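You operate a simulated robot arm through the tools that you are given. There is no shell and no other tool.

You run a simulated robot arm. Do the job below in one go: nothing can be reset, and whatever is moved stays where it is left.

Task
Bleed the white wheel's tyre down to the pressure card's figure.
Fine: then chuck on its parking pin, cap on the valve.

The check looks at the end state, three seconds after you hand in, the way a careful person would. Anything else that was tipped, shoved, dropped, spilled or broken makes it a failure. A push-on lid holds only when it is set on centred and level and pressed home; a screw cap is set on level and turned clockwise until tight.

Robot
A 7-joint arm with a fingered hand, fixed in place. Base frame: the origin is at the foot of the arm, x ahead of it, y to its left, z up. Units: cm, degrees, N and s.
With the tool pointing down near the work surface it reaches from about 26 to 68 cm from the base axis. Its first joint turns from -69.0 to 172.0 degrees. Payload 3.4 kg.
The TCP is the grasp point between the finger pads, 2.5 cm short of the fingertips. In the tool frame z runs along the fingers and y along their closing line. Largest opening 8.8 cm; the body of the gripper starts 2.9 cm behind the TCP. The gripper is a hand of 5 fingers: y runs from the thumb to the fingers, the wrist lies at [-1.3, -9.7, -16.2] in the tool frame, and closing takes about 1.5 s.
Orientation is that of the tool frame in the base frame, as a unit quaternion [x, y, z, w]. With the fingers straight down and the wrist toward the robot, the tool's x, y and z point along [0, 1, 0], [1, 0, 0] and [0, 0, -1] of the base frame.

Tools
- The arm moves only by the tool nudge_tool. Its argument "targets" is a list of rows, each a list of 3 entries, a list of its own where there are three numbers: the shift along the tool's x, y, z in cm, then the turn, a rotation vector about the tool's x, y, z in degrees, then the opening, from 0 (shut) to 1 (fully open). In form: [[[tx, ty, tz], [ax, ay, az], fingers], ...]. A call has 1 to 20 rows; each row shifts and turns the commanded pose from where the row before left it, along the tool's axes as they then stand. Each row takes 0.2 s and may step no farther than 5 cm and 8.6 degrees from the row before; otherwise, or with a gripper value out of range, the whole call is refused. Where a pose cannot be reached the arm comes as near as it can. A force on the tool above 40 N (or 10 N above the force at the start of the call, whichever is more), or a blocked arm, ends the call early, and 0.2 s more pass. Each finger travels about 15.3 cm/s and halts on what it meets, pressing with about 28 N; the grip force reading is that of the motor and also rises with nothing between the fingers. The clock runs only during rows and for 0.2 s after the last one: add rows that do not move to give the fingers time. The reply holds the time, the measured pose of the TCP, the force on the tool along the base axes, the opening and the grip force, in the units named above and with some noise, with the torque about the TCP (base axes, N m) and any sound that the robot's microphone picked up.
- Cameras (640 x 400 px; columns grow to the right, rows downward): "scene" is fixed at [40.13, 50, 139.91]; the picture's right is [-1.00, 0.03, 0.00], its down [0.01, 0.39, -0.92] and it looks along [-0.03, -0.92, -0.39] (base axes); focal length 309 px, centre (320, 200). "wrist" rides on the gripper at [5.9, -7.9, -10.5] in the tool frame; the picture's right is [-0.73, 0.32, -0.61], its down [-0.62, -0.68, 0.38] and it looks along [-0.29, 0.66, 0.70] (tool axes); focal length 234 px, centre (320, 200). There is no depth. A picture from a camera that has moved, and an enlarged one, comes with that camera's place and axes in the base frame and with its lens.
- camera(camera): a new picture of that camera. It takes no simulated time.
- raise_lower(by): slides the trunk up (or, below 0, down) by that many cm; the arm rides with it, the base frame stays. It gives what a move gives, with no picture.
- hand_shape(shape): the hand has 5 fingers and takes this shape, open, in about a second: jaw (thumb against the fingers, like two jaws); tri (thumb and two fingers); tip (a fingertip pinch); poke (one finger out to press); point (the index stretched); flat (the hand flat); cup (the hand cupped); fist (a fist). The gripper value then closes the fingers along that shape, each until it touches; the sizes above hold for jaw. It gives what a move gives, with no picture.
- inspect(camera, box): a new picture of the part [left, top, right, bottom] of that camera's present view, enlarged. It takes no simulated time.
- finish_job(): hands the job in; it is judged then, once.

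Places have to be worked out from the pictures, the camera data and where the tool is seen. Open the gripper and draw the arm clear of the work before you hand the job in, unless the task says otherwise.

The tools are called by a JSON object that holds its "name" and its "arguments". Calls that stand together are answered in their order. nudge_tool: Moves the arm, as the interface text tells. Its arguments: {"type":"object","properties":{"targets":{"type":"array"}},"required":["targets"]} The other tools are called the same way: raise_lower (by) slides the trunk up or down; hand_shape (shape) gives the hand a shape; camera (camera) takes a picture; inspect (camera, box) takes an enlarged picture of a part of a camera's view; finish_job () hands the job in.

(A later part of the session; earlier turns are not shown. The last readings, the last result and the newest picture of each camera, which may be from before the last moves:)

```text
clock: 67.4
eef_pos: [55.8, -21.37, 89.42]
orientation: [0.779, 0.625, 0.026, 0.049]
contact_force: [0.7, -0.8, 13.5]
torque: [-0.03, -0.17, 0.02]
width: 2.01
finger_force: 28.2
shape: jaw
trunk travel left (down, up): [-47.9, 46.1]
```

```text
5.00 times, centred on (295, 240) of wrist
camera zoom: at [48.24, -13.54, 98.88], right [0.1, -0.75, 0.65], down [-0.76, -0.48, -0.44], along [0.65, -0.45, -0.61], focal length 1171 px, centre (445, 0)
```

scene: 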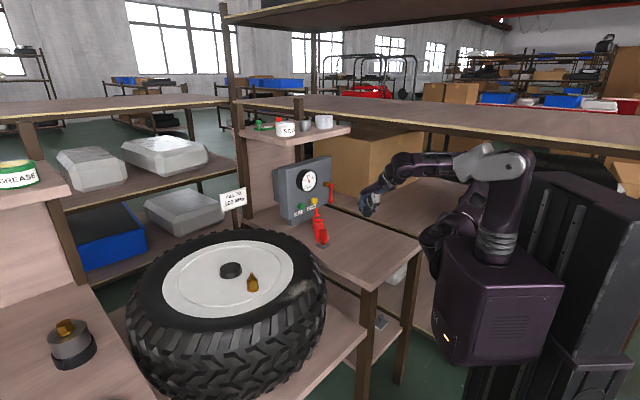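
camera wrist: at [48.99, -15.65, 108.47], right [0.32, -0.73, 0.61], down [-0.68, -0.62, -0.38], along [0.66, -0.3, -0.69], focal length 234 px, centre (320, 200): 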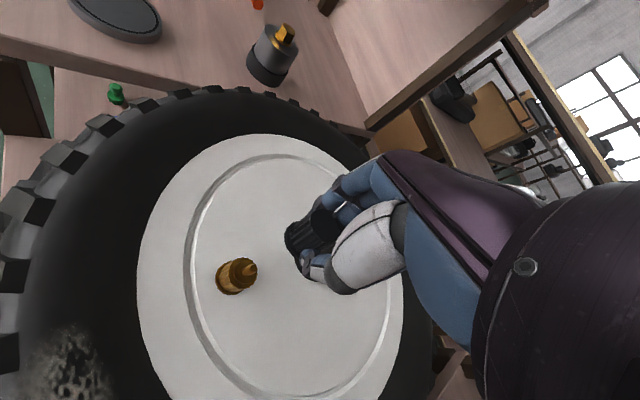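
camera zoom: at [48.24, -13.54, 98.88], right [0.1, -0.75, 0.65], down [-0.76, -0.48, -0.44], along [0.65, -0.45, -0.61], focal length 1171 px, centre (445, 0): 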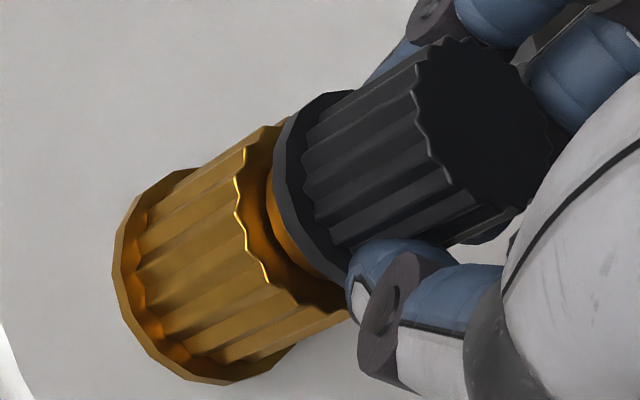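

The turn is smooth with almost no torque. I continue another 24° clockwise and look for tightening or descent.

{"name": "nudge_tool", "arguments": {"targets": [[[0.096, -0.023, 0], [0.14, -0.64, 5.96], 0], [[0.096, -0.023, 0], [0.14, -0.64, 5.96], 0], [[0.096, -0.023, 0], [0.14, -0.64, 5.96], 0], [[0, 0, 0], [0, 0, 0], 0]]}}

{"name": "inspect", "arguments": {"camera": "scene", "box": [232, 250, 272, 295]}}

```text
clock: 68.4
eef_pos: [55.69, -21.14, 89.38]
orientation: [0.866, 0.496, 0.018, 0.052]
contact_force: [-1.4, -4.4, 12.1]
torque: [-0.1, -0.16, 0.04]
width: 2.03
finger_force: 28.2
shape: jaw
trunk travel left (down, up): [-47.9, 46.1]
```

```text
8.89 times, centred on (252, 272) of scene
camera zoom: at [40.13, 50.0, 139.91], right [-1.0, 0.03, 0.0], down [0.01, 0.39, -0.92], along [-0.03, -0.92, -0.39], focal length 2749 px, centre (924, -444)
```

zoom: 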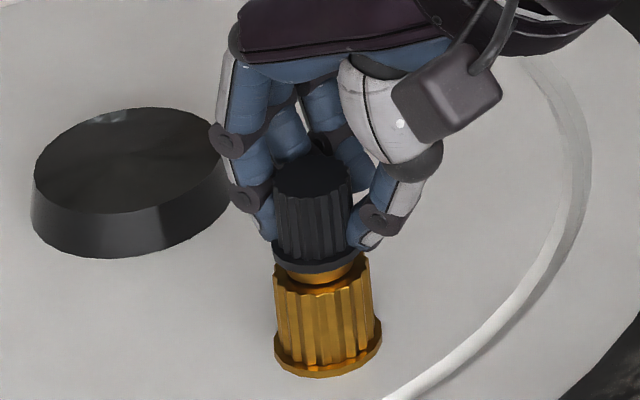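

Now 30° turned, torque just 0.04 N·m. I continue another 18°, with a small shift back to ease the side force.

{"name": "nudge_tool", "arguments": {"targets": [[[0.08, -0.023, 0], [0.14, -0.64, 5.96], 0], [[0.08, -0.023, 0], [0.14, -0.64, 5.96], 0], [[0.08, -0.023, 0], [0.14, -0.64, 5.96], 0], [[0, 0, 0], [0, 0, 0], 0]]}}

{"name": "inspect", "arguments": {"camera": "scene", "box": [232, 250, 272, 295]}}

{"name": "inspect", "arguments": {"camera": "wrist", "box": [250, 200, 340, 280]}}

```text
clock: 69.4
eef_pos: [55.66, -21.02, 89.44]
orientation: [0.932, 0.358, 0.011, 0.053]
contact_force: [-1.8, 11.8, 11.2]
torque: [0.15, -0.08, 0.1]
width: 1.97
finger_force: 27.9
shape: jaw
out of reach, approached as far as the arm can: row 3
trunk travel left (down, up): [-47.9, 46.1]
```

```text
8.89 times, centred on (252, 272) of scene
camera zoom: at [40.13, 50.0, 139.91], right [-1.0, 0.03, 0.0], down [0.01, 0.39, -0.92], along [-0.03, -0.92, -0.39], focal length 2749 px, centre (924, -444)
```

zoom: 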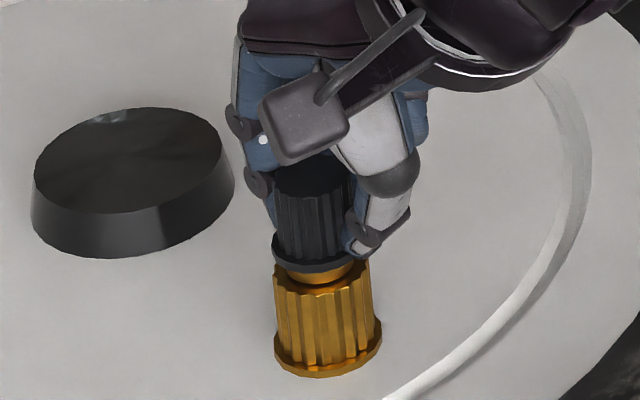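

```text
5.00 times, centred on (295, 240) of wrist
camera zoom: at [54.18, -10.42, 98.91], right [-0.36, -0.67, 0.65], down [-0.9, 0.05, -0.44], along [0.26, -0.74, -0.62], focal length 1171 px, centre (445, 0)
```

zoom: 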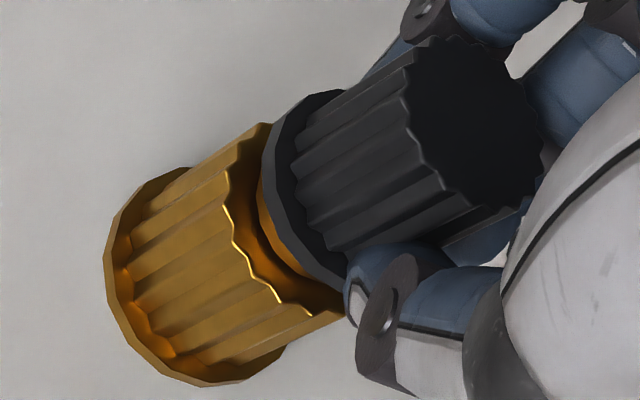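

I reached the wrist's yaw limit with some side force (12 N); no thread pull-in was felt. I ease the side load by shifting about 0.17 cm along tool x.

{"name": "nudge_tool", "arguments": {"targets": [[[0.1, 0, 0], [0, 0, 0], 0], [[0.07, 0, 0], [0, 0, 0], 0], [[0, 0, 0], [0, 0, 0], 0]]}}

```text
clock: 70.2
eef_pos: [55.64, -21.18, 89.46]
orientation: [0.932, 0.358, 0.011, 0.054]
contact_force: [-5.0, 14.5, 10.6]
torque: [0.21, 0.0, 0.08]
width: 2.01
finger_force: 28.3
shape: jaw
trunk travel left (down, up): [-47.9, 46.1]
```

The side force did not ease here, near the joint limit. The cap is on the stem, so I open the hand to let go and look at how it sits.

{"name": "nudge_tool", "arguments": {"targets": [[[0, 0, -0.1], [0, 0, 0], 0.15], [[0, 0, 0], [0, 0, 0], 0.3], [[0, 0, 0], [0, 0, 0], 0.5], [[0, 0, 0], [0, 0, 0], 0.8], [[0, 0, 0], [0, 0, 0], 1], [[0, 0, 0], [0, 0, 0], 1], [[0, 0, 0], [0, 0, 0], 1]]}}

{"name": "inspect", "arguments": {"camera": "scene", "box": [232, 250, 272, 295]}}

{"name": "camera", "arguments": {"camera": "wrist"}}

```text
clock: 71.8
eef_pos: [55.8, -21.55, 89.23]
orientation: [0.932, 0.358, 0.009, 0.051]
contact_force: [-0.7, -0.5, -0.6]
torque: [-0.02, 0.01, 0.01]
width: 8.79
finger_force: 0.0
shape: jaw
trunk travel left (down, up): [-47.9, 46.1]
```

```text
8.89 times, centred on (252, 272) of scene
camera zoom: at [40.13, 50.0, 139.91], right [-1.0, 0.03, 0.0], down [0.01, 0.39, -0.92], along [-0.03, -0.92, -0.39], focal length 2749 px, centre (924, -444)
```

zoom: 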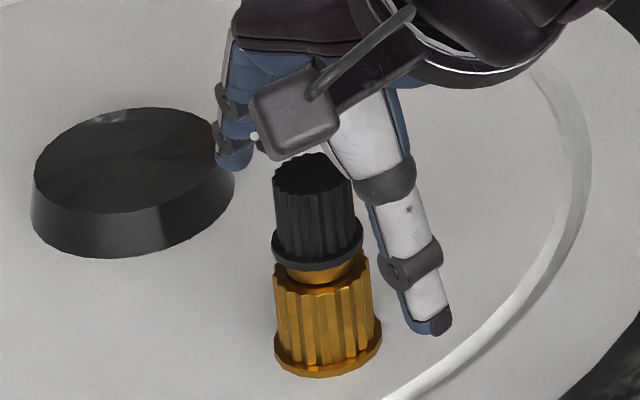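

```text
taken
camera wrist: at [54.48, -10.81, 98.76], right [-0.36, -0.67, 0.65], down [-0.9, 0.05, -0.44], along [0.26, -0.74, -0.62], focal length 234 px, centre (320, 200)
```

wrist: 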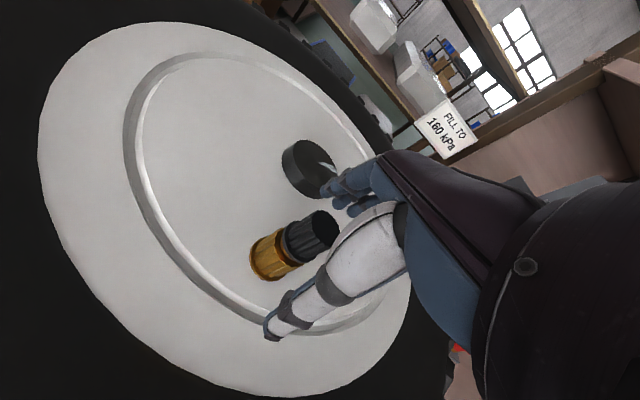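

Released, the cap stands level on the valve. I zoom to see how it sits on the brass shoulder.

{"name": "inspect", "arguments": {"camera": "wrist", "box": [240, 200, 350, 290]}}

{"name": "inspect", "arguments": {"camera": "scene", "box": [240, 262, 265, 287]}}

```text
4.44 times, centred on (295, 245) of wrist
camera zoom: at [54.48, -10.81, 98.76], right [-0.36, -0.67, 0.65], down [-0.9, 0.05, -0.44], along [0.26, -0.74, -0.62], focal length 1041 px, centre (431, 0)
```

zoom: 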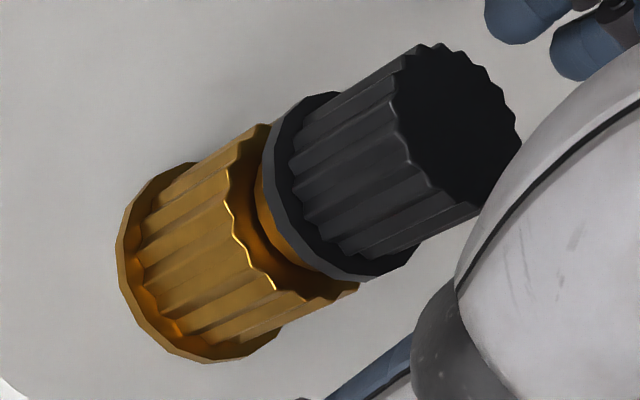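

```text
16.00 times, centred on (252, 274) of scene
camera zoom: at [40.13, 50.0, 139.91], right [-1.0, 0.03, 0.0], down [0.01, 0.39, -0.92], along [-0.03, -0.92, -0.39], focal length 4949 px, centre (1400, -992)
```

zoom: 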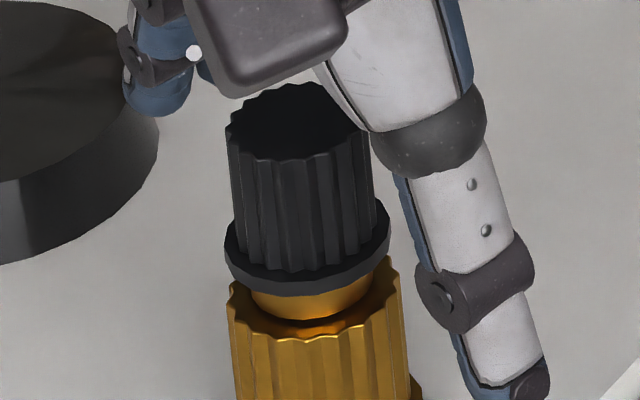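

The cap's bottom sits on the brass shoulder, level and centred. As a valve cap is normally a screw cap, I will re-grip and keep turning clockwise; first I rise clear, level the hand and unwind the yaw.

{"name": "nudge_tool", "arguments": {"targets": [[[-0.035, 0.21, -2], [0, 0, 0], 1], [[-0.05, 0.32, -3], [0, 0, 0], 1], [[-0.05, 0.32, -3], [0, 0, 0], 1], [[0, 0, 0], [6, 1, 0], 1], [[0, 0, 0], [0, 0, -8], 1], [[0, 0, 0], [0, 0, -8], 1], [[0, 0, 0], [0, 0, -8], 1], [[0, 0, 0], [0, 0, -8], 1], [[0, 0, 0], [0, 0, -8], 1], [[0, 0, 0], [0, 0, -6], 1], [[0, 0, 0], [0, 0, 0], 1]]}}

{"name": "inspect", "arguments": {"camera": "scene", "box": [240, 262, 265, 287]}}

{"name": "camera", "arguments": {"camera": "wrist"}}

```text
clock: 74.2
eef_pos: [55.28, -23.05, 96.91]
orientation: [0.721, 0.693, -0.001, 0.001]
contact_force: [-0.3, -0.4, -0.2]
torque: [0.01, 0.0, 0.01]
width: 8.81
finger_force: 0.0
shape: jaw
out of reach, approached as far as the arm can: row 1, 2, 3
trunk travel left (down, up): [-47.9, 46.1]
```

```text
16.00 times, centred on (252, 274) of scene
camera zoom: at [40.13, 50.0, 139.91], right [-1.0, 0.03, 0.0], down [0.01, 0.39, -0.92], along [-0.03, -0.92, -0.39], focal length 4949 px, centre (1400, -992)
```

zoom: 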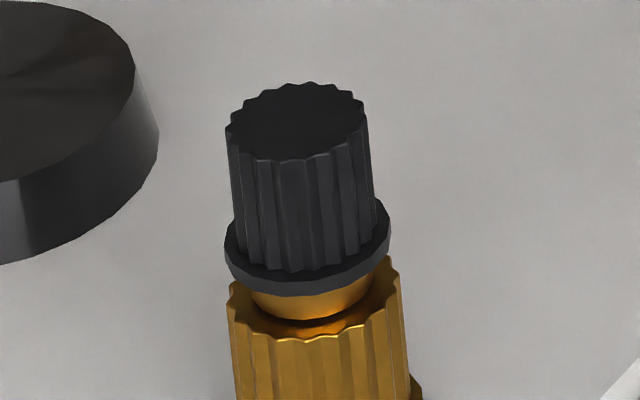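

```text
taken
camera wrist: at [47.62, -16.87, 107.36], right [0.3, -0.74, 0.61], down [-0.71, -0.6, -0.38], along [0.64, -0.32, -0.7], focal length 234 px, centre (320, 200)
```

wrist: 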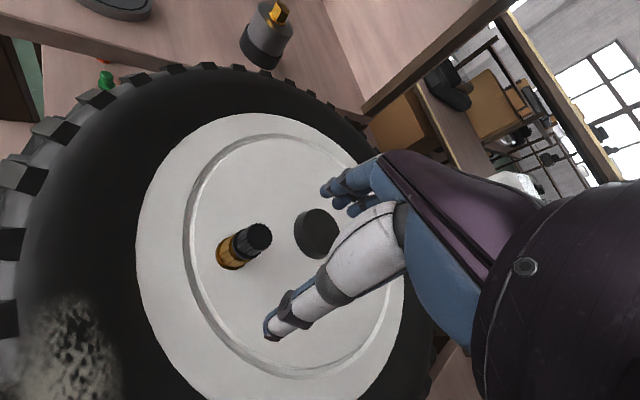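

The cap sits squarely on the valve. I test how far the hand can yaw the other way (counter-clockwise) up here, to gain turning range.

{"name": "nudge_tool", "arguments": {"targets": [[[0.8, 0.5, 0], [0, 0, -8], 1], [[0.8, 0.5, 0], [0, 0, -8], 1], [[0, 0, 0], [0, 0, -8], 1], [[0, 0, 0], [0, 0, -8], 1], [[0, 0, 0], [0, 0, 0], 1]]}}

```text
clock: 75.4
eef_pos: [56.18, -21.33, 96.83]
orientation: [0.501, 0.865, -0.002, -0.001]
contact_force: [0.2, -0.4, 0.7]
torque: [-0.02, 0.02, 0.01]
width: 8.79
finger_force: 0.1
shape: jaw
trunk travel left (down, up): [-47.9, 46.1]
```

That works, yaw is now +30°. I try 24° more.

{"name": "nudge_tool", "arguments": {"targets": [[[0, 0, 0], [0, 0, -8], 1], [[0, 0, 0], [0, 0, -8], 1], [[0, 0, 0], [0, 0, -8], 1], [[0, 0, 0], [0, 0, 0], 1]]}}

{"name": "camera", "arguments": {"camera": "wrist"}}

{"name": "camera", "arguments": {"camera": "scene"}}

```text
clock: 76.4
eef_pos: [56.31, -21.41, 96.86]
orientation: [0.311, 0.95, -0.001, 0.0]
contact_force: [-0.5, 0.7, 0.1]
torque: [0.01, -0.01, -0.01]
width: 8.77
finger_force: 0.1
shape: jaw
trunk travel left (down, up): [-47.9, 46.1]
```

```text
taken
camera wrist: at [46.91, -24.37, 107.38], right [0.78, -0.17, 0.61], down [0.1, -0.92, -0.38], along [0.62, 0.36, -0.7], focal length 234 px, centre (320, 200)
```

wrist: 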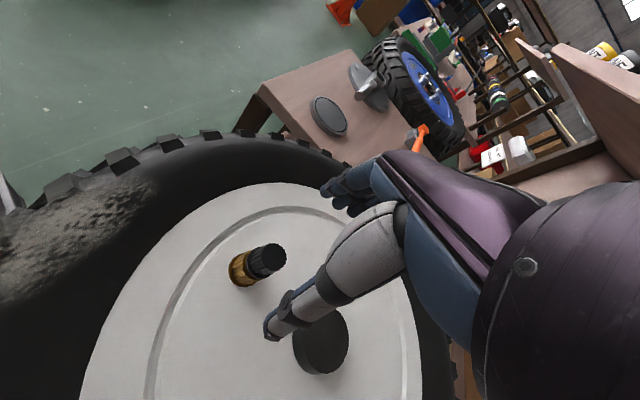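

```text
taken
```

scene: 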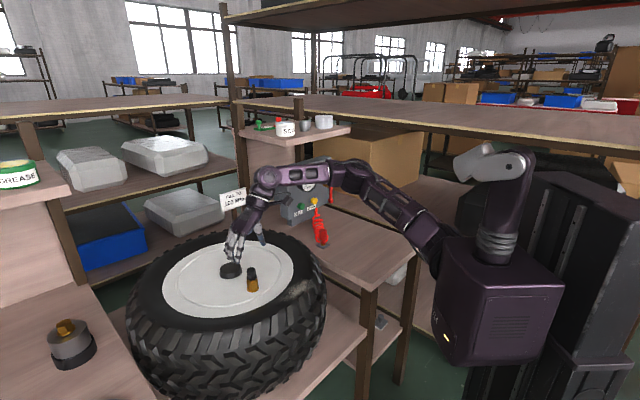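

Yaw reaches +54°, giving about 100° of turning per grip. I zoom to measure the cap's place relative to the hand before descending.

{"name": "inspect", "arguments": {"camera": "wrist", "box": [220, 230, 300, 300]}}

{"name": "inspect", "arguments": {"camera": "scene", "box": [215, 225, 285, 295]}}

```text
5.71 times, centred on (260, 265) of wrist
camera zoom: at [46.91, -24.37, 107.38], right [0.78, -0.17, 0.61], down [0.1, -0.92, -0.38], along [0.62, 0.36, -0.7], focal length 1338 px, centre (663, -171)
```

zoom: 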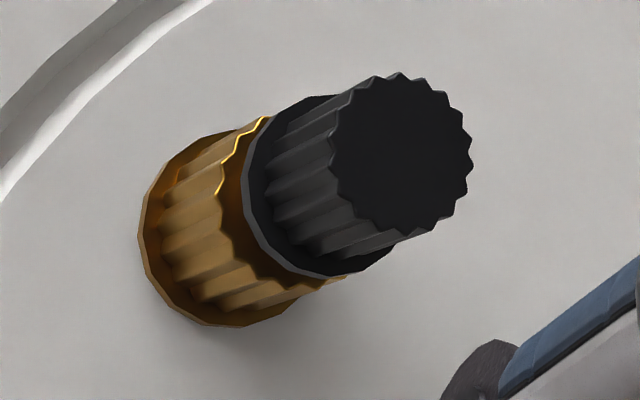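

```text
5.71 times, centred on (250, 260) of scene
camera zoom: at [40.13, 50.0, 139.91], right [-1.0, 0.03, 0.0], down [0.01, 0.39, -0.92], along [-0.03, -0.92, -0.39], focal length 1768 px, centre (720, -143)
```

zoom: 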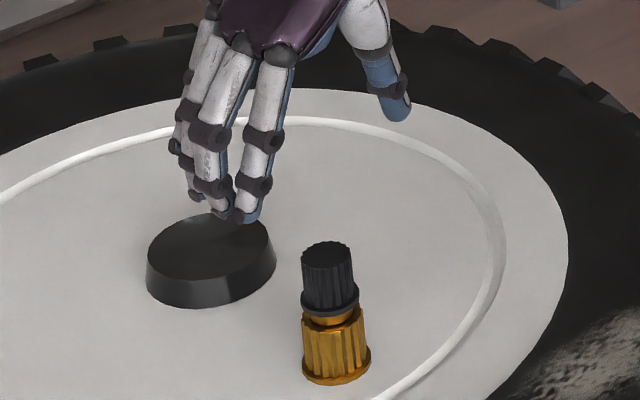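

The cap sits at about tool (-0.05,0.65). I shift so that it lies where the grip naturally closes, and come down to TCP z≈89.9 with the hand open.

{"name": "nudge_tool", "arguments": {"targets": [[[-0.25, -0.25, 0], [0, 0, 0], 1], [[0, 0, 1.75], [0, 0, 0], 1], [[0, 0, 1.75], [0, 0, 0], 1], [[0, 0, 1.75], [0, 0, 0], 1], [[0, 0, 1.65], [0, 0, 0], 1], [[0, 0, 0], [0, 0, 0], 1]]}}

{"name": "inspect", "arguments": {"camera": "wrist", "box": [240, 180, 380, 300]}}

{"name": "inspect", "arguments": {"camera": "scene", "box": [225, 245, 285, 295]}}

```text
clock: 77.8
eef_pos: [56.18, -21.73, 90.1]
orientation: [0.31, 0.951, -0.003, -0.001]
contact_force: [0.7, 0.5, 0.1]
torque: [0.04, 0.0, 0.01]
width: 8.79
finger_force: 0.1
shape: jaw
trunk travel left (down, up): [-47.9, 46.1]
```

```text
3.33 times, centred on (310, 240) of wrist
camera zoom: at [46.86, -24.65, 100.53], right [0.78, -0.17, 0.61], down [0.1, -0.92, -0.38], along [0.62, 0.36, -0.7], focal length 781 px, centre (353, 67)
```

zoom: 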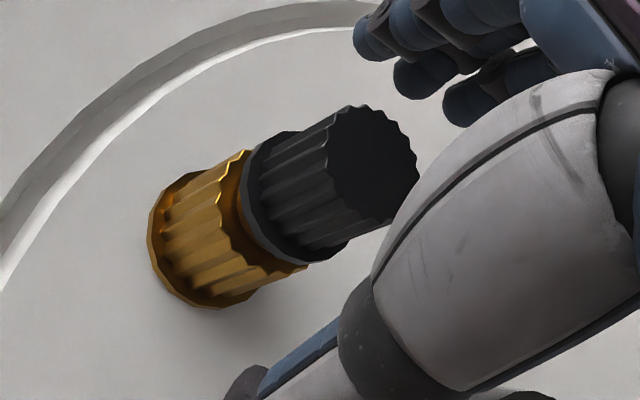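

```text
8.00 times, centred on (255, 270) of scene
camera zoom: at [40.13, 50.0, 139.91], right [-1.0, 0.03, 0.0], down [0.01, 0.39, -0.92], along [-0.03, -0.92, -0.39], focal length 2474 px, centre (840, -360)
```

zoom: 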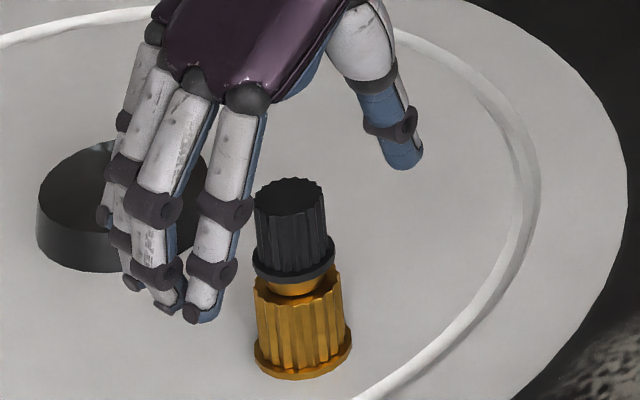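

The cap now appears in almost the same place in the hand as when it was carried. I close on it.

{"name": "nudge_tool", "arguments": {"targets": [[[0, 0, 0], [0, 0, 0], 0.7], [[0, 0, 0], [0, 0, 0], 0.5], [[0, 0, 0], [0, 0, 0], 0.3], [[0, 0, 0], [0, 0, 0], 0.1], [[0, 0, 0], [0, 0, 0], 0], [[0, 0, 0], [0, 0, 0], 0], [[0, 0, 0], [0, 0, 0], 0], [[0, 0, 0], [0, 0, 0], 0], [[0, 0, 0], [0, 0, 0], 0]]}}

{"name": "inspect", "arguments": {"camera": "wrist", "box": [240, 180, 380, 300]}}

{"name": "inspect", "arguments": {"camera": "scene", "box": [225, 245, 285, 295]}}

```text
clock: 79.8
eef_pos: [56.28, -21.66, 90.08]
orientation: [0.311, 0.95, -0.002, -0.001]
contact_force: [3.3, 1.6, 1.1]
torque: [0.17, -0.14, -0.05]
width: 1.2
finger_force: 28.0
shape: jaw
trunk travel left (down, up): [-47.9, 46.1]
```

```text
3.33 times, centred on (310, 240) of wrist
camera zoom: at [46.92, -24.61, 100.53], right [0.78, -0.17, 0.61], down [0.1, -0.92, -0.38], along [0.62, 0.36, -0.7], focal length 781 px, centre (353, 67)
```

zoom: 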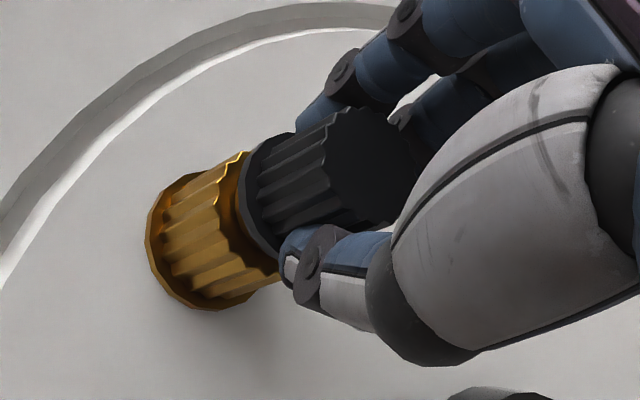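

```text
8.00 times, centred on (255, 270) of scene
camera zoom: at [40.13, 50.0, 139.91], right [-1.0, 0.03, 0.0], down [0.01, 0.39, -0.92], along [-0.03, -0.92, -0.39], focal length 2474 px, centre (840, -360)
```

zoom: 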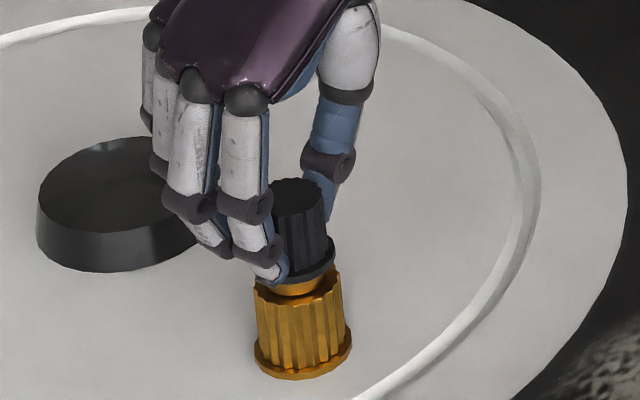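

Reviewing the geometry (fingertips touched the table at TCP 80.36), heights are about 0.9 cm more than I took, which puts the valve axis at about tool (0.28,0.65). I turn clockwise about that axis in three steps with a slight downward push and watch the forces.

{"name": "nudge_tool", "arguments": {"targets": [[[0.081, -0.029, 0.08], [0, 0, 7], 0], [[0.081, -0.029, 0.08], [0, 0, 7], 0], [[0.081, -0.029, 0], [0, 0, 7], 0], [[0, 0, 0], [0, 0, 0], 0]]}}

{"name": "inspect", "arguments": {"camera": "scene", "box": [240, 262, 265, 287]}}

```text
clock: 80.8
eef_pos: [56.03, -21.53, 89.93]
orientation: [0.479, 0.878, -0.002, 0.001]
contact_force: [3.6, 3.9, 7.5]
torque: [0.21, -0.2, -0.01]
width: 1.21
finger_force: 28.7
shape: jaw
trunk travel left (down, up): [-47.9, 46.1]
```

```text
16.00 times, centred on (252, 274) of scene
camera zoom: at [40.13, 50.0, 139.91], right [-1.0, 0.03, 0.0], down [0.01, 0.39, -0.92], along [-0.03, -0.92, -0.39], focal length 4949 px, centre (1400, -992)
```

zoom: 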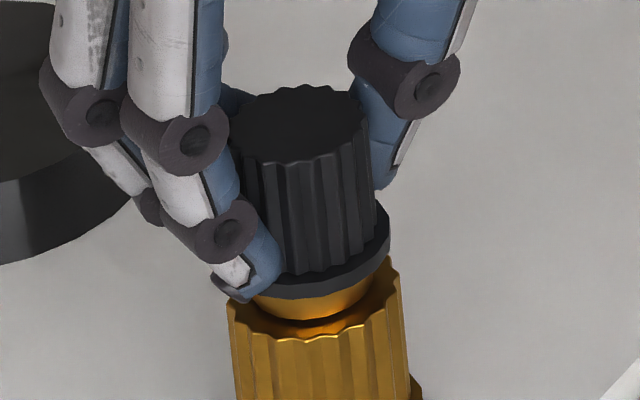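

Forces stay small. I continue clockwise 28° more.

{"name": "nudge_tool", "arguments": {"targets": [[[0.081, -0.029, 0], [0, 0, 7], 0], [[0.081, -0.029, 0], [0, 0, 7], 0], [[0.081, -0.029, 0], [0, 0, 7], 0], [[0.081, -0.029, 0], [0, 0, 7], 0], [[0, 0, 0], [0, 0, 0], 0]]}}

{"name": "inspect", "arguments": {"camera": "scene", "box": [240, 262, 265, 287]}}

```text
clock: 82.0
eef_pos: [55.86, -21.27, 89.88]
orientation: [0.678, 0.735, -0.003, 0.002]
contact_force: [4.7, 2.9, 5.4]
torque: [0.14, -0.3, 0.04]
width: 1.21
finger_force: 28.6
shape: jaw
trunk travel left (down, up): [-47.9, 46.1]
```

```text
16.00 times, centred on (252, 274) of scene
camera zoom: at [40.13, 50.0, 139.91], right [-1.0, 0.03, 0.0], down [0.01, 0.39, -0.92], along [-0.03, -0.92, -0.39], focal length 4949 px, centre (1400, -992)
```

zoom: 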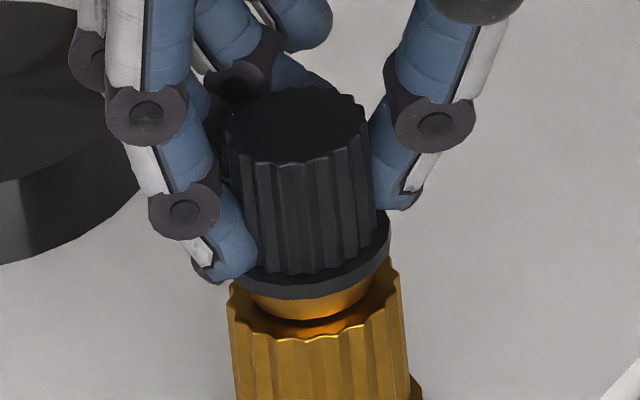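

The cap turns with the hand, and its flange seems a hair lower than before. I continue clockwise toward the limit at about -40°.

{"name": "nudge_tool", "arguments": {"targets": [[[0.081, -0.029, 0.02], [0, 0, 7], 0], [[0.081, -0.029, 0.02], [0, 0, 7], 0], [[0.081, -0.029, 0.02], [0, 0, 7], 0], [[0.081, -0.029, 0.02], [0, 0, 7], 0], [[0, 0, 0], [0, 0, 0], 0]]}}

{"name": "inspect", "arguments": {"camera": "scene", "box": [240, 262, 265, 287]}}

```text
clock: 83.2
eef_pos: [55.73, -20.9, 89.76]
orientation: [0.836, 0.549, -0.002, 0.002]
contact_force: [7.1, 1.5, 9.8]
torque: [-0.03, -0.34, 0.04]
width: 1.21
finger_force: 27.8
shape: jaw
trunk travel left (down, up): [-47.9, 46.1]
```

```text
16.00 times, centred on (252, 274) of scene
camera zoom: at [40.13, 50.0, 139.91], right [-1.0, 0.03, 0.0], down [0.01, 0.39, -0.92], along [-0.03, -0.92, -0.39], focal length 4949 px, centre (1400, -992)
```

zoom: 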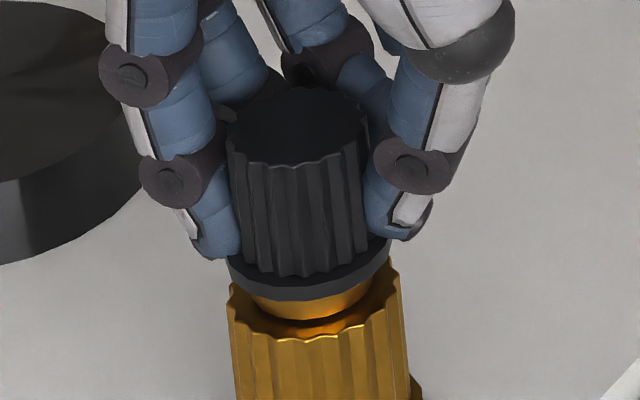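

The flange edge keeps creeping down slightly, so it appears to be threading. I continue two more steps, easing the side force.

{"name": "nudge_tool", "arguments": {"targets": [[[0.09, 0.0, 0.02], [0, 0, 7], 0], [[0.09, 0.0, 0.02], [0, 0, 7], 0], [[0, 0, 0], [0, 0, 0], 0]]}}

{"name": "inspect", "arguments": {"camera": "scene", "box": [240, 262, 265, 287]}}

```text
clock: 84.0
eef_pos: [55.88, -20.9, 89.86]
orientation: [0.897, 0.443, -0.002, 0.001]
contact_force: [5.3, 0.6, 7.6]
torque: [-0.14, -0.27, 0.02]
width: 1.23
finger_force: 27.9
shape: jaw
trunk travel left (down, up): [-47.9, 46.1]
```

```text
16.00 times, centred on (252, 274) of scene
camera zoom: at [40.13, 50.0, 139.91], right [-1.0, 0.03, 0.0], down [0.01, 0.39, -0.92], along [-0.03, -0.92, -0.39], focal length 4949 px, centre (1400, -992)
```

zoom: 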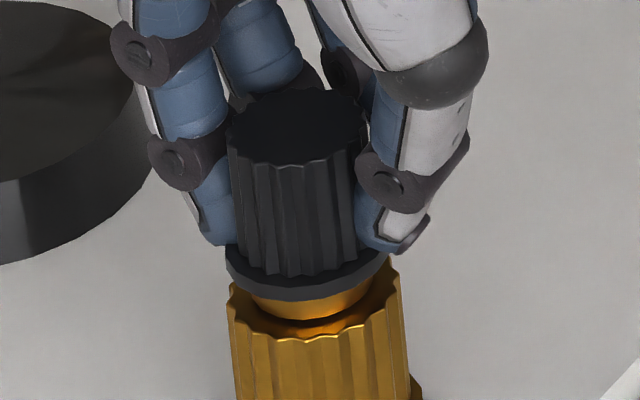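

I have turned about 91° in this grip. I open the hand, look, and unwind the yaw around the valve for another turn.

{"name": "nudge_tool", "arguments": {"targets": [[[0, 0, 0], [0, 0, 0], 0.2], [[0, 0, 0], [0, 0, 0], 0.4], [[0, 0, 0], [0, 0, 0], 0.7], [[0, 0, 0], [0, 0, 0], 1], [[0, 0, 0], [0, 0, 0], 1], [[0, 0, -0.3], [0, 0, 0], 1]]}}

{"name": "inspect", "arguments": {"camera": "scene", "box": [240, 262, 265, 287]}}

{"name": "inspect", "arguments": {"camera": "wrist", "box": [240, 180, 380, 300]}}

```text
clock: 85.4
eef_pos: [55.71, -20.86, 90.13]
orientation: [0.896, 0.444, -0.002, 0.002]
contact_force: [-0.4, 0.9, 0.1]
torque: [-0.01, 0.01, -0.02]
width: 8.8
finger_force: 0.0
shape: jaw
trunk travel left (down, up): [-47.9, 46.1]
```

```text
16.00 times, centred on (252, 274) of scene
camera zoom: at [40.13, 50.0, 139.91], right [-1.0, 0.03, 0.0], down [0.01, 0.39, -0.92], along [-0.03, -0.92, -0.39], focal length 4949 px, centre (1400, -992)
```

zoom: 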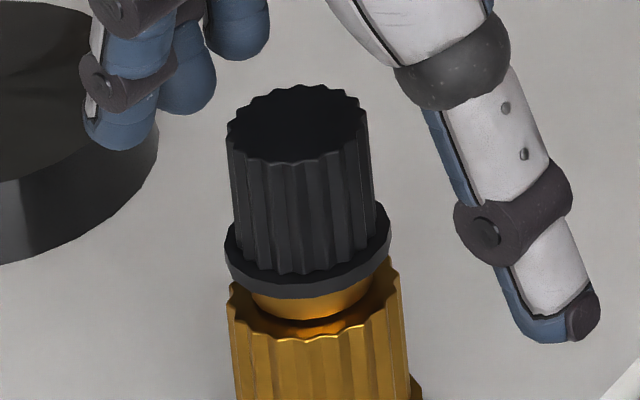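

```text
3.33 times, centred on (310, 240) of wrist
camera zoom: at [53.13, -11.5, 100.53], right [-0.18, -0.77, 0.61], down [-0.92, -0.09, -0.38], along [0.34, -0.63, -0.69], focal length 781 px, centre (353, 67)
```

zoom: 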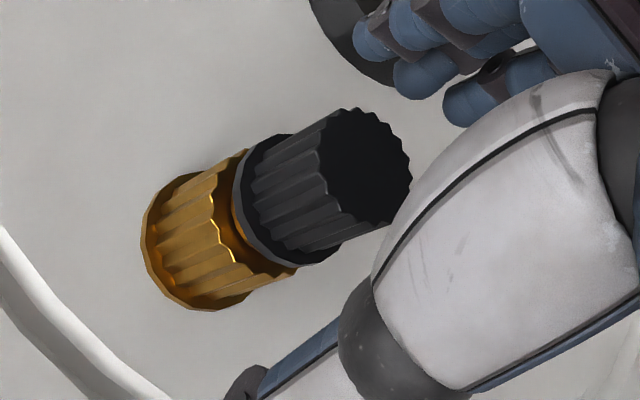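

The flange has dropped by about 0.05 cm over this quarter turn, so it really is a screw cap. I unwind around the valve with the hand open, lower 0.3 cm and close again.

{"name": "nudge_tool", "arguments": {"targets": [[[-0.084, 0.042, 0], [0, 0, -8.3], 1], [[-0.084, 0.042, 0], [0, 0, -8.3], 1], [[-0.084, 0.042, 0], [0, 0, -8.3], 1], [[-0.084, 0.042, 0], [0, 0, -8.3], 1], [[-0.084, 0.042, 0], [0, 0, -8.3], 1], [[-0.084, 0.042, 0], [0, 0, -8.3], 1], [[-0.084, 0.042, 0], [0, 0, -8.3], 1], [[-0.084, 0.042, 0], [0, 0, -8.3], 1], [[-0.084, 0.042, 0], [0, 0, -8.3], 1], [[-0.084, 0.042, 0], [0, 0, -8.3], 1], [[-0.084, 0.042, 0], [0, 0, -8.3], 1], [[0, 0, 0.2], [0, 0, 0], 1]]}}

{"name": "inspect", "arguments": {"camera": "wrist", "box": [240, 180, 380, 300]}}

```text
clock: 88.0
eef_pos: [56.14, -21.71, 89.75]
orientation: [0.308, 0.951, -0.001, -0.001]
contact_force: [0.4, -0.9, 0.1]
torque: [-0.02, -0.01, 0.0]
width: 8.81
finger_force: 0.0
shape: jaw
trunk travel left (down, up): [-47.9, 46.1]
```

```text
3.33 times, centred on (310, 240) of wrist
camera zoom: at [46.91, -24.69, 100.25], right [0.78, -0.16, 0.61], down [0.1, -0.92, -0.38], along [0.62, 0.36, -0.7], focal length 781 px, centre (353, 67)
```

zoom: 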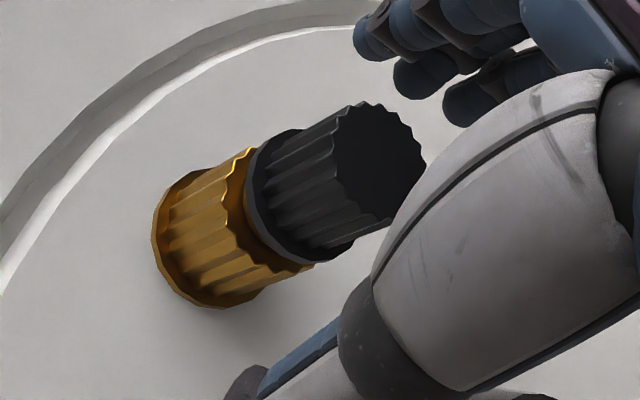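

The cap is centred between the open fingers. I raise 0.2 cm and close again, then turn clockwise in the same call.

{"name": "nudge_tool", "arguments": {"targets": [[[0, 0, -0.2], [0, 0, 0], 0.7], [[0, 0, 0], [0, 0, 0], 0.5], [[0, 0, 0], [0, 0, 0], 0.3], [[0, 0, 0], [0, 0, 0], 0.1], [[0, 0, 0], [0, 0, 0], 0], [[0, 0, 0], [0, 0, 0], 0], [[0, 0, 0], [0, 0, 0], 0], [[0, 0, 0], [0, 0, 0], 0], [[0.089, -0.03, 0.08], [0, 0, 8.3], 0], [[0.089, -0.03, 0.08], [0, 0, 8.3], 0], [[0.089, -0.03, 0.02], [0, 0, 8.3], 0], [[0, 0, 0], [0, 0, 0], 0]]}}

{"name": "inspect", "arguments": {"camera": "scene", "box": [240, 262, 265, 287]}}

```text
clock: 90.6
eef_pos: [56.08, -21.52, 89.83]
orientation: [0.508, 0.861, -0.002, 0.0]
contact_force: [4.2, 0.8, 5.3]
torque: [0.12, -0.23, 0.0]
width: 1.22
finger_force: 28.0
shape: jaw
trunk travel left (down, up): [-47.9, 46.1]
```

```text
16.00 times, centred on (252, 274) of scene
camera zoom: at [40.13, 50.0, 139.91], right [-1.0, 0.03, 0.0], down [0.01, 0.39, -0.92], along [-0.03, -0.92, -0.39], focal length 4949 px, centre (1400, -992)
```

zoom: 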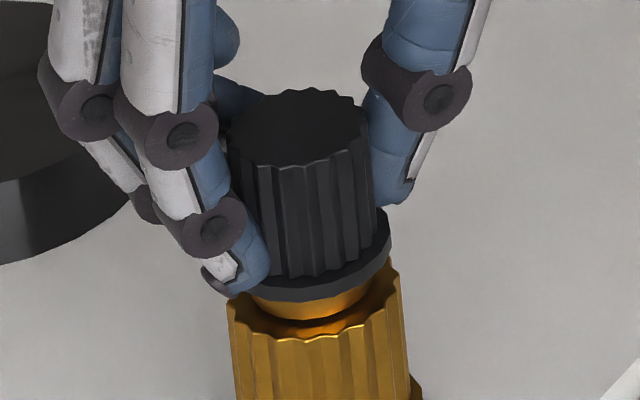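

The cap keeps descending (top edge row 82→88 in the zoom). I turn through the rest of this grip.

{"name": "nudge_tool", "arguments": {"targets": [[[0.089, -0.03, 0.015], [0, 0, 8.3], 0], [[0.089, -0.03, 0.015], [0, 0, 8.3], 0], [[0.089, -0.03, 0.015], [0, 0, 8.3], 0], [[0.089, -0.03, 0.015], [0, 0, 8.3], 0], [[0.089, -0.025, 0.015], [0, 0, 8.3], 0], [[0.089, -0.02, 0.015], [0, 0, 8.3], 0], [[0.089, -0.01, 0.015], [0, 0, 8.3], 0], [[0.089, -0.01, 0.015], [0, 0, 8.3], 0], [[0, 0, 0], [0, 0, 0], 0]]}}

{"name": "inspect", "arguments": {"camera": "scene", "box": [240, 262, 265, 287]}}

```text
clock: 92.6
eef_pos: [55.73, -21.02, 89.78]
orientation: [0.897, 0.442, -0.003, 0.001]
contact_force: [1.5, -1.7, 5.5]
torque: [-0.11, -0.16, 0.01]
width: 1.24
finger_force: 27.9
shape: jaw
trunk travel left (down, up): [-47.9, 46.1]
```

```text
16.00 times, centred on (252, 274) of scene
camera zoom: at [40.13, 50.0, 139.91], right [-1.0, 0.03, 0.0], down [0.01, 0.39, -0.92], along [-0.03, -0.92, -0.39], focal length 4949 px, centre (1400, -992)
```

zoom: 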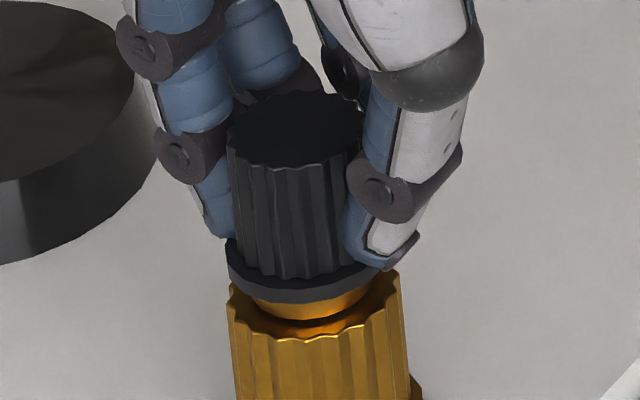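

Now about 230° in total and still low torque. I open, unwind and begin to close for the next bite.

{"name": "nudge_tool", "arguments": {"targets": [[[0, 0, 0], [0, 0, 0], 0.3], [[0, 0, 0], [0, 0, 0], 0.6], [[0, 0, 0], [0, 0, 0], 1], [[0, 0, 0], [0, 0, 0], 1], [[-0.084, 0.042, 0], [0, 0, -8.3], 1], [[-0.084, 0.042, 0], [0, 0, -8.3], 1], [[-0.084, 0.042, 0], [0, 0, -8.3], 1], [[-0.084, 0.042, 0], [0, 0, -8.3], 1], [[-0.084, 0.042, 0], [0, 0, -8.3], 1], [[-0.084, 0.042, 0], [0, 0, -8.3], 1], [[-0.084, 0.042, 0], [0, 0, -8.3], 1], [[-0.084, 0.042, 0], [0, 0, -8.3], 1], [[-0.084, 0.042, 0], [0, 0, -8.3], 1], [[-0.084, 0.042, 0], [0, 0, -8.3], 1], [[-0.084, 0.042, 0], [0, 0, -8.3], 1], [[0, 0, 0], [0, 0, 0], 1]]}}

{"name": "inspect", "arguments": {"camera": "wrist", "box": [240, 180, 380, 300]}}

{"name": "inspect", "arguments": {"camera": "scene", "box": [240, 262, 265, 287]}}

```text
clock: 96.0
eef_pos: [56.35, -21.75, 89.75]
orientation: [0.308, 0.951, -0.002, 0.0]
contact_force: [-0.3, 0.1, -1.2]
torque: [0.02, 0.01, 0.01]
width: 8.77
finger_force: 0.1
shape: jaw
trunk travel left (down, up): [-47.9, 46.1]
```

```text
3.33 times, centred on (310, 240) of wrist
camera zoom: at [46.95, -24.69, 100.23], right [0.78, -0.16, 0.61], down [0.1, -0.92, -0.38], along [0.62, 0.36, -0.7], focal length 781 px, centre (353, 67)
```

zoom: 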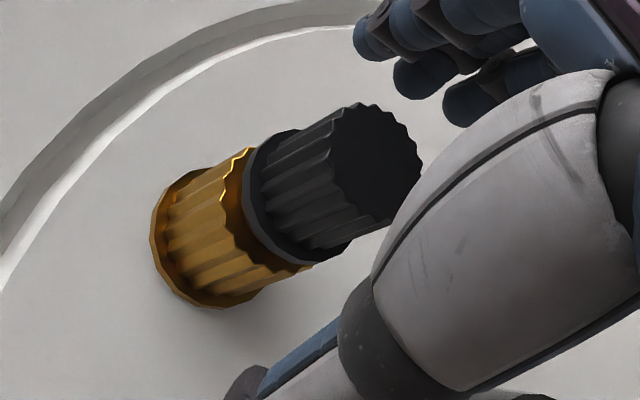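

```text
16.00 times, centred on (252, 274) of scene
camera zoom: at [40.13, 50.0, 139.91], right [-1.0, 0.03, 0.0], down [0.01, 0.39, -0.92], along [-0.03, -0.92, -0.39], focal length 4949 px, centre (1400, -992)
```

zoom: 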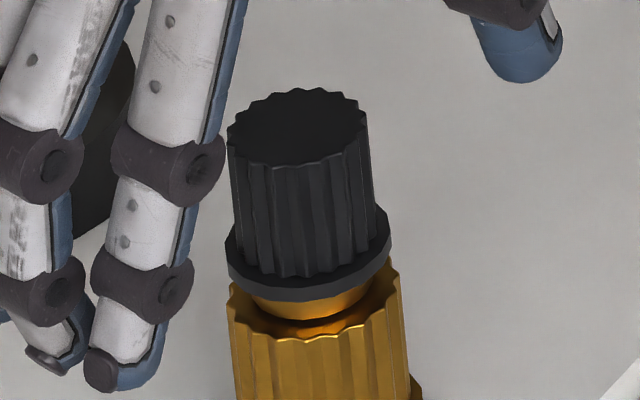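

The released cap sits lower again. I close and turn another ~91° clockwise in one call.

{"name": "nudge_tool", "arguments": {"targets": [[[0, 0, -0.1], [0, 0, 0], 0.7], [[0, 0, 0], [0, 0, 0], 0.5], [[0, 0, 0], [0, 0, 0], 0.3], [[0, 0, 0], [0, 0, 0], 0.1], [[0, 0, 0], [0, 0, 0], 0], [[0, 0, 0], [0, 0, 0], 0], [[0, 0, 0], [0, 0, 0], 0], [[0, 0, 0], [0, 0, 0], 0], [[0.089, -0.03, 0.06], [0, 0, 8.3], 0], [[0.089, -0.03, 0.06], [0, 0, 8.3], 0], [[0.089, -0.03, 0.02], [0, 0, 8.3], 0], [[0.089, -0.03, 0.015], [0, 0, 8.3], 0], [[0.089, -0.03, 0.015], [0, 0, 8.3], 0], [[0.089, -0.03, 0.015], [0, 0, 8.3], 0], [[0, 0, 0], [0, 0, 0], 0]]}}

{"name": "nudge_tool", "arguments": {"targets": [[[0.089, -0.03, 0.015], [0, 0, 8.3], 0], [[0.089, -0.025, 0.015], [0, 0, 8.3], 0], [[0.089, -0.02, 0.015], [0, 0, 8.3], 0], [[0.089, -0.01, 0.015], [0, 0, 8.3], 0], [[0.089, -0.01, 0.015], [0, 0, 8.3], 0], [[0, 0, 0], [0, 0, 0], 0]]}}

{"name": "inspect", "arguments": {"camera": "scene", "box": [240, 262, 265, 287]}}

```text
clock: 99.2
eef_pos: [55.86, -21.27, 89.6]
orientation: [0.681, 0.733, -0.003, 0.002]
contact_force: [8.6, 3.8, 7.8]
torque: [0.14, -0.36, 0.06]
width: 1.06
finger_force: 28.0
shape: jaw
trunk travel left (down, up): [-47.9, 46.1]
```

```text
clock: 100.6
eef_pos: [55.87, -20.8, 89.69]
orientation: [0.897, 0.443, -0.002, 0.002]
contact_force: [10.6, 0.0, 10.6]
torque: [-0.1, -0.44, 0.14]
width: 1.11
finger_force: 27.5
shape: jaw
trunk travel left (down, up): [-47.9, 46.1]
```

```text
16.00 times, centred on (252, 274) of scene
camera zoom: at [40.13, 50.0, 139.91], right [-1.0, 0.03, 0.0], down [0.01, 0.39, -0.92], along [-0.03, -0.92, -0.39], focal length 4949 px, centre (1400, -992)
```

zoom: 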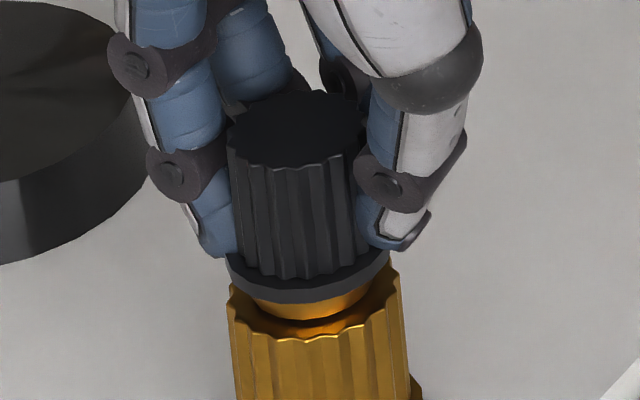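

Torque has risen to about 0.14 N·m, a sign of tightening. I take one more bite: open, unwind, and check the cap.

{"name": "nudge_tool", "arguments": {"targets": [[[0, 0, 0], [0, 0, 0], 0.3], [[0, 0, 0], [0, 0, 0], 0.6], [[0, 0, 0], [0, 0, 0], 1], [[0, 0, 0], [0, 0, 0], 1], [[-0.084, 0.042, 0], [0, 0, -8.3], 1], [[-0.084, 0.042, 0], [0, 0, -8.3], 1], [[-0.084, 0.042, 0], [0, 0, -8.3], 1], [[-0.084, 0.042, 0], [0, 0, -8.3], 1], [[-0.084, 0.042, 0], [0, 0, -8.3], 1], [[-0.084, 0.042, 0], [0, 0, -8.3], 1], [[-0.084, 0.042, 0], [0, 0, -8.3], 1], [[-0.084, 0.042, 0], [0, 0, -8.3], 1], [[-0.084, 0.042, 0], [0, 0, -8.3], 1], [[-0.084, 0.042, 0], [0, 0, -8.3], 1], [[-0.084, 0.042, 0], [0, 0, -8.3], 1], [[0, 0, 0], [0, 0, 0], 1]]}}

{"name": "inspect", "arguments": {"camera": "wrist", "box": [240, 180, 380, 300]}}

{"name": "inspect", "arguments": {"camera": "scene", "box": [240, 262, 265, 287]}}

```text
clock: 104.0
eef_pos: [56.25, -21.69, 89.7]
orientation: [0.307, 0.952, -0.002, 0.0]
contact_force: [-0.3, 0.4, 0.2]
torque: [0.03, 0.01, -0.01]
width: 8.8
finger_force: 0.1
shape: jaw
trunk travel left (down, up): [-47.9, 46.1]
```

```text
3.33 times, centred on (310, 240) of wrist
camera zoom: at [46.96, -24.65, 100.16], right [0.78, -0.16, 0.61], down [0.1, -0.92, -0.38], along [0.62, 0.36, -0.7], focal length 781 px, centre (353, 67)
```

zoom: 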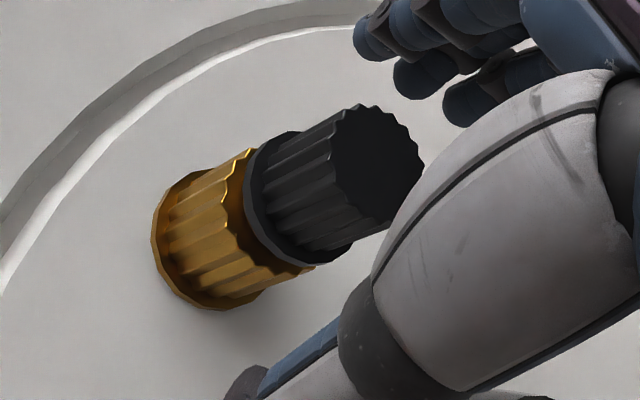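

```text
16.00 times, centred on (252, 274) of scene
camera zoom: at [40.13, 50.0, 139.91], right [-1.0, 0.03, 0.0], down [0.01, 0.39, -0.92], along [-0.03, -0.92, -0.39], focal length 4949 px, centre (1400, -992)
```

zoom: 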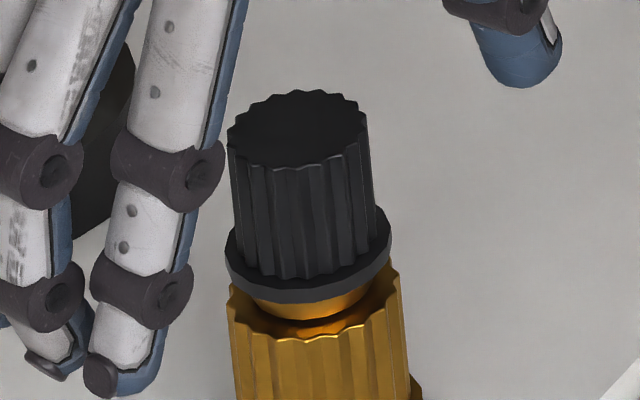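

Still a bit lower (row 90). I close and turn again, watching torque.

{"name": "nudge_tool", "arguments": {"targets": [[[0, 0, -0.05], [0, 0, 0], 0.7], [[0, 0, 0], [0, 0, 0], 0.5], [[0, 0, 0], [0, 0, 0], 0.3], [[0, 0, 0], [0, 0, 0], 0.1], [[0, 0, 0], [0, 0, 0], 0], [[0, 0, 0], [0, 0, 0], 0], [[0, 0, 0], [0, 0, 0], 0], [[0, 0, 0], [0, 0, 0], 0], [[0.089, -0.03, 0.06], [0, 0, 8.3], 0], [[0.089, -0.03, 0.05], [0, 0, 8.3], 0], [[0.089, -0.03, 0.02], [0, 0, 8.3], 0], [[0.089, -0.03, 0.015], [0, 0, 8.3], 0], [[0.089, -0.03, 0.015], [0, 0, 8.3], 0], [[0.089, -0.02, 0.015], [0, 0, 8.3], 0], [[0, 0, 0], [0, 0, 0], 0]]}}

{"name": "inspect", "arguments": {"camera": "scene", "box": [240, 262, 265, 287]}}

{"name": "nudge_tool", "arguments": {"targets": [[[0.089, -0.02, 0.015], [0, 0, 8.3], 0], [[0.089, -0.015, 0.015], [0, 0, 8.3], 0], [[0.089, -0.01, 0.015], [0, 0, 8.3], 0], [[0.089, 0, 0.015], [0, 0, 8.3], 0], [[0.089, 0, 0.015], [0, 0, 8.3], 0], [[0, 0, 0], [0, 0, 0], 0]]}}

{"name": "inspect", "arguments": {"camera": "scene", "box": [240, 262, 265, 287]}}

```text
clock: 107.2
eef_pos: [56.02, -20.99, 89.51]
orientation: [0.68, 0.733, -0.003, 0.0]
contact_force: [6.8, 12.3, -0.1]
torque: [0.36, -0.3, 0.2]
width: 1.04
finger_force: 27.8
shape: jaw
trunk travel left (down, up): [-47.9, 46.1]
```

```text
16.00 times, centred on (252, 274) of scene
camera zoom: at [40.13, 50.0, 139.91], right [-1.0, 0.03, 0.0], down [0.01, 0.39, -0.92], along [-0.03, -0.92, -0.39], focal length 4949 px, centre (1400, -992)
```

zoom: 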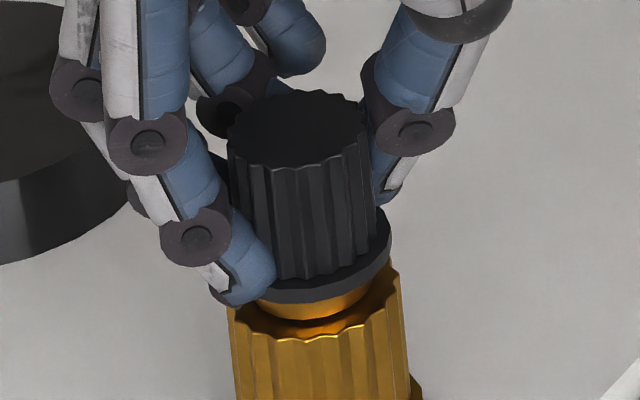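

```text
clock: 108.6
eef_pos: [56.3, -20.56, 89.51]
orientation: [0.896, 0.444, -0.003, 0.001]
contact_force: [14.4, 15.6, 0.1]
torque: [0.53, -0.74, 0.5]
width: 0.95
finger_force: 28.3
shape: jaw
trunk travel left (down, up): [-47.9, 46.1]
```

```text
16.00 times, centred on (252, 274) of scene
camera zoom: at [40.13, 50.0, 139.91], right [-1.0, 0.03, 0.0], down [0.01, 0.39, -0.92], along [-0.03, -0.92, -0.39], focal length 4949 px, centre (1400, -992)
```

zoom: 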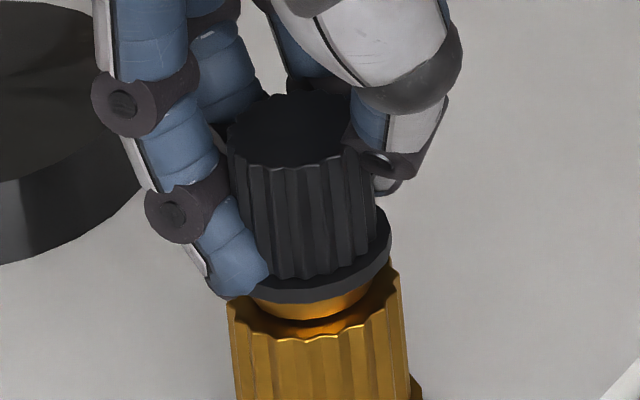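

The torque climbed to 0.5 N·m and the cap stopped turning while the hand slipped round it, so the cap is tight. I open the hand and look.

{"name": "nudge_tool", "arguments": {"targets": [[[0, 0, 0], [0, 0, 0], 0.15], [[0, 0, 0], [0, 0, 0], 0.3], [[0, 0, 0], [0, 0, 0], 0.6], [[0, 0, 0], [0, 0, 0], 1], [[0, 0, 0], [0, 0, 0], 1], [[0, 0, 0], [0, 0, 0], 1]]}}

{"name": "inspect", "arguments": {"camera": "scene", "box": [225, 245, 285, 305]}}

{"name": "inspect", "arguments": {"camera": "wrist", "box": [240, 180, 380, 300]}}

```text
clock: 110.0
eef_pos: [56.11, -20.96, 89.51]
orientation: [0.896, 0.444, -0.002, 0.001]
contact_force: [0.4, -0.5, 0.5]
torque: [0.02, 0.0, -0.01]
width: 8.8
finger_force: 0.0
shape: jaw
trunk travel left (down, up): [-47.9, 46.1]
```

```text
6.67 times, centred on (255, 275) of scene
camera zoom: at [40.13, 50.0, 139.91], right [-1.0, 0.03, 0.0], down [0.01, 0.39, -0.92], along [-0.03, -0.92, -0.39], focal length 2062 px, centre (753, -300)
```

zoom: 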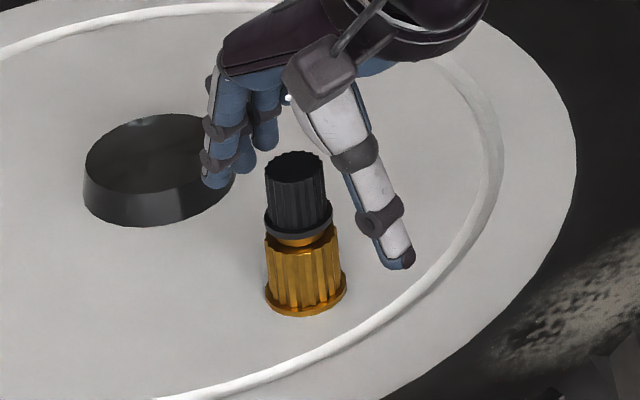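

```text
3.33 times, centred on (310, 240) of wrist
camera zoom: at [53.34, -11.49, 99.88], right [-0.18, -0.77, 0.61], down [-0.92, -0.08, -0.38], along [0.34, -0.63, -0.69], focal length 781 px, centre (353, 67)
```

zoom: 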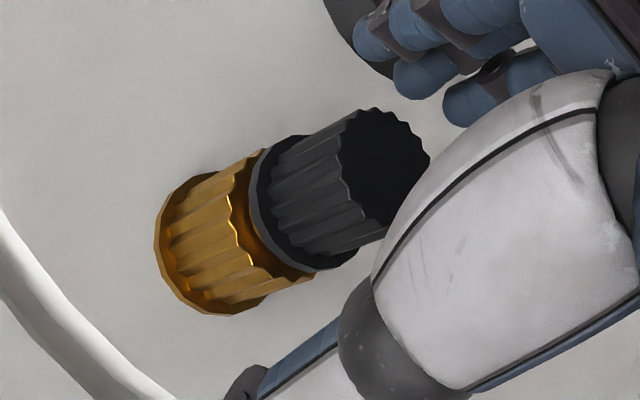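

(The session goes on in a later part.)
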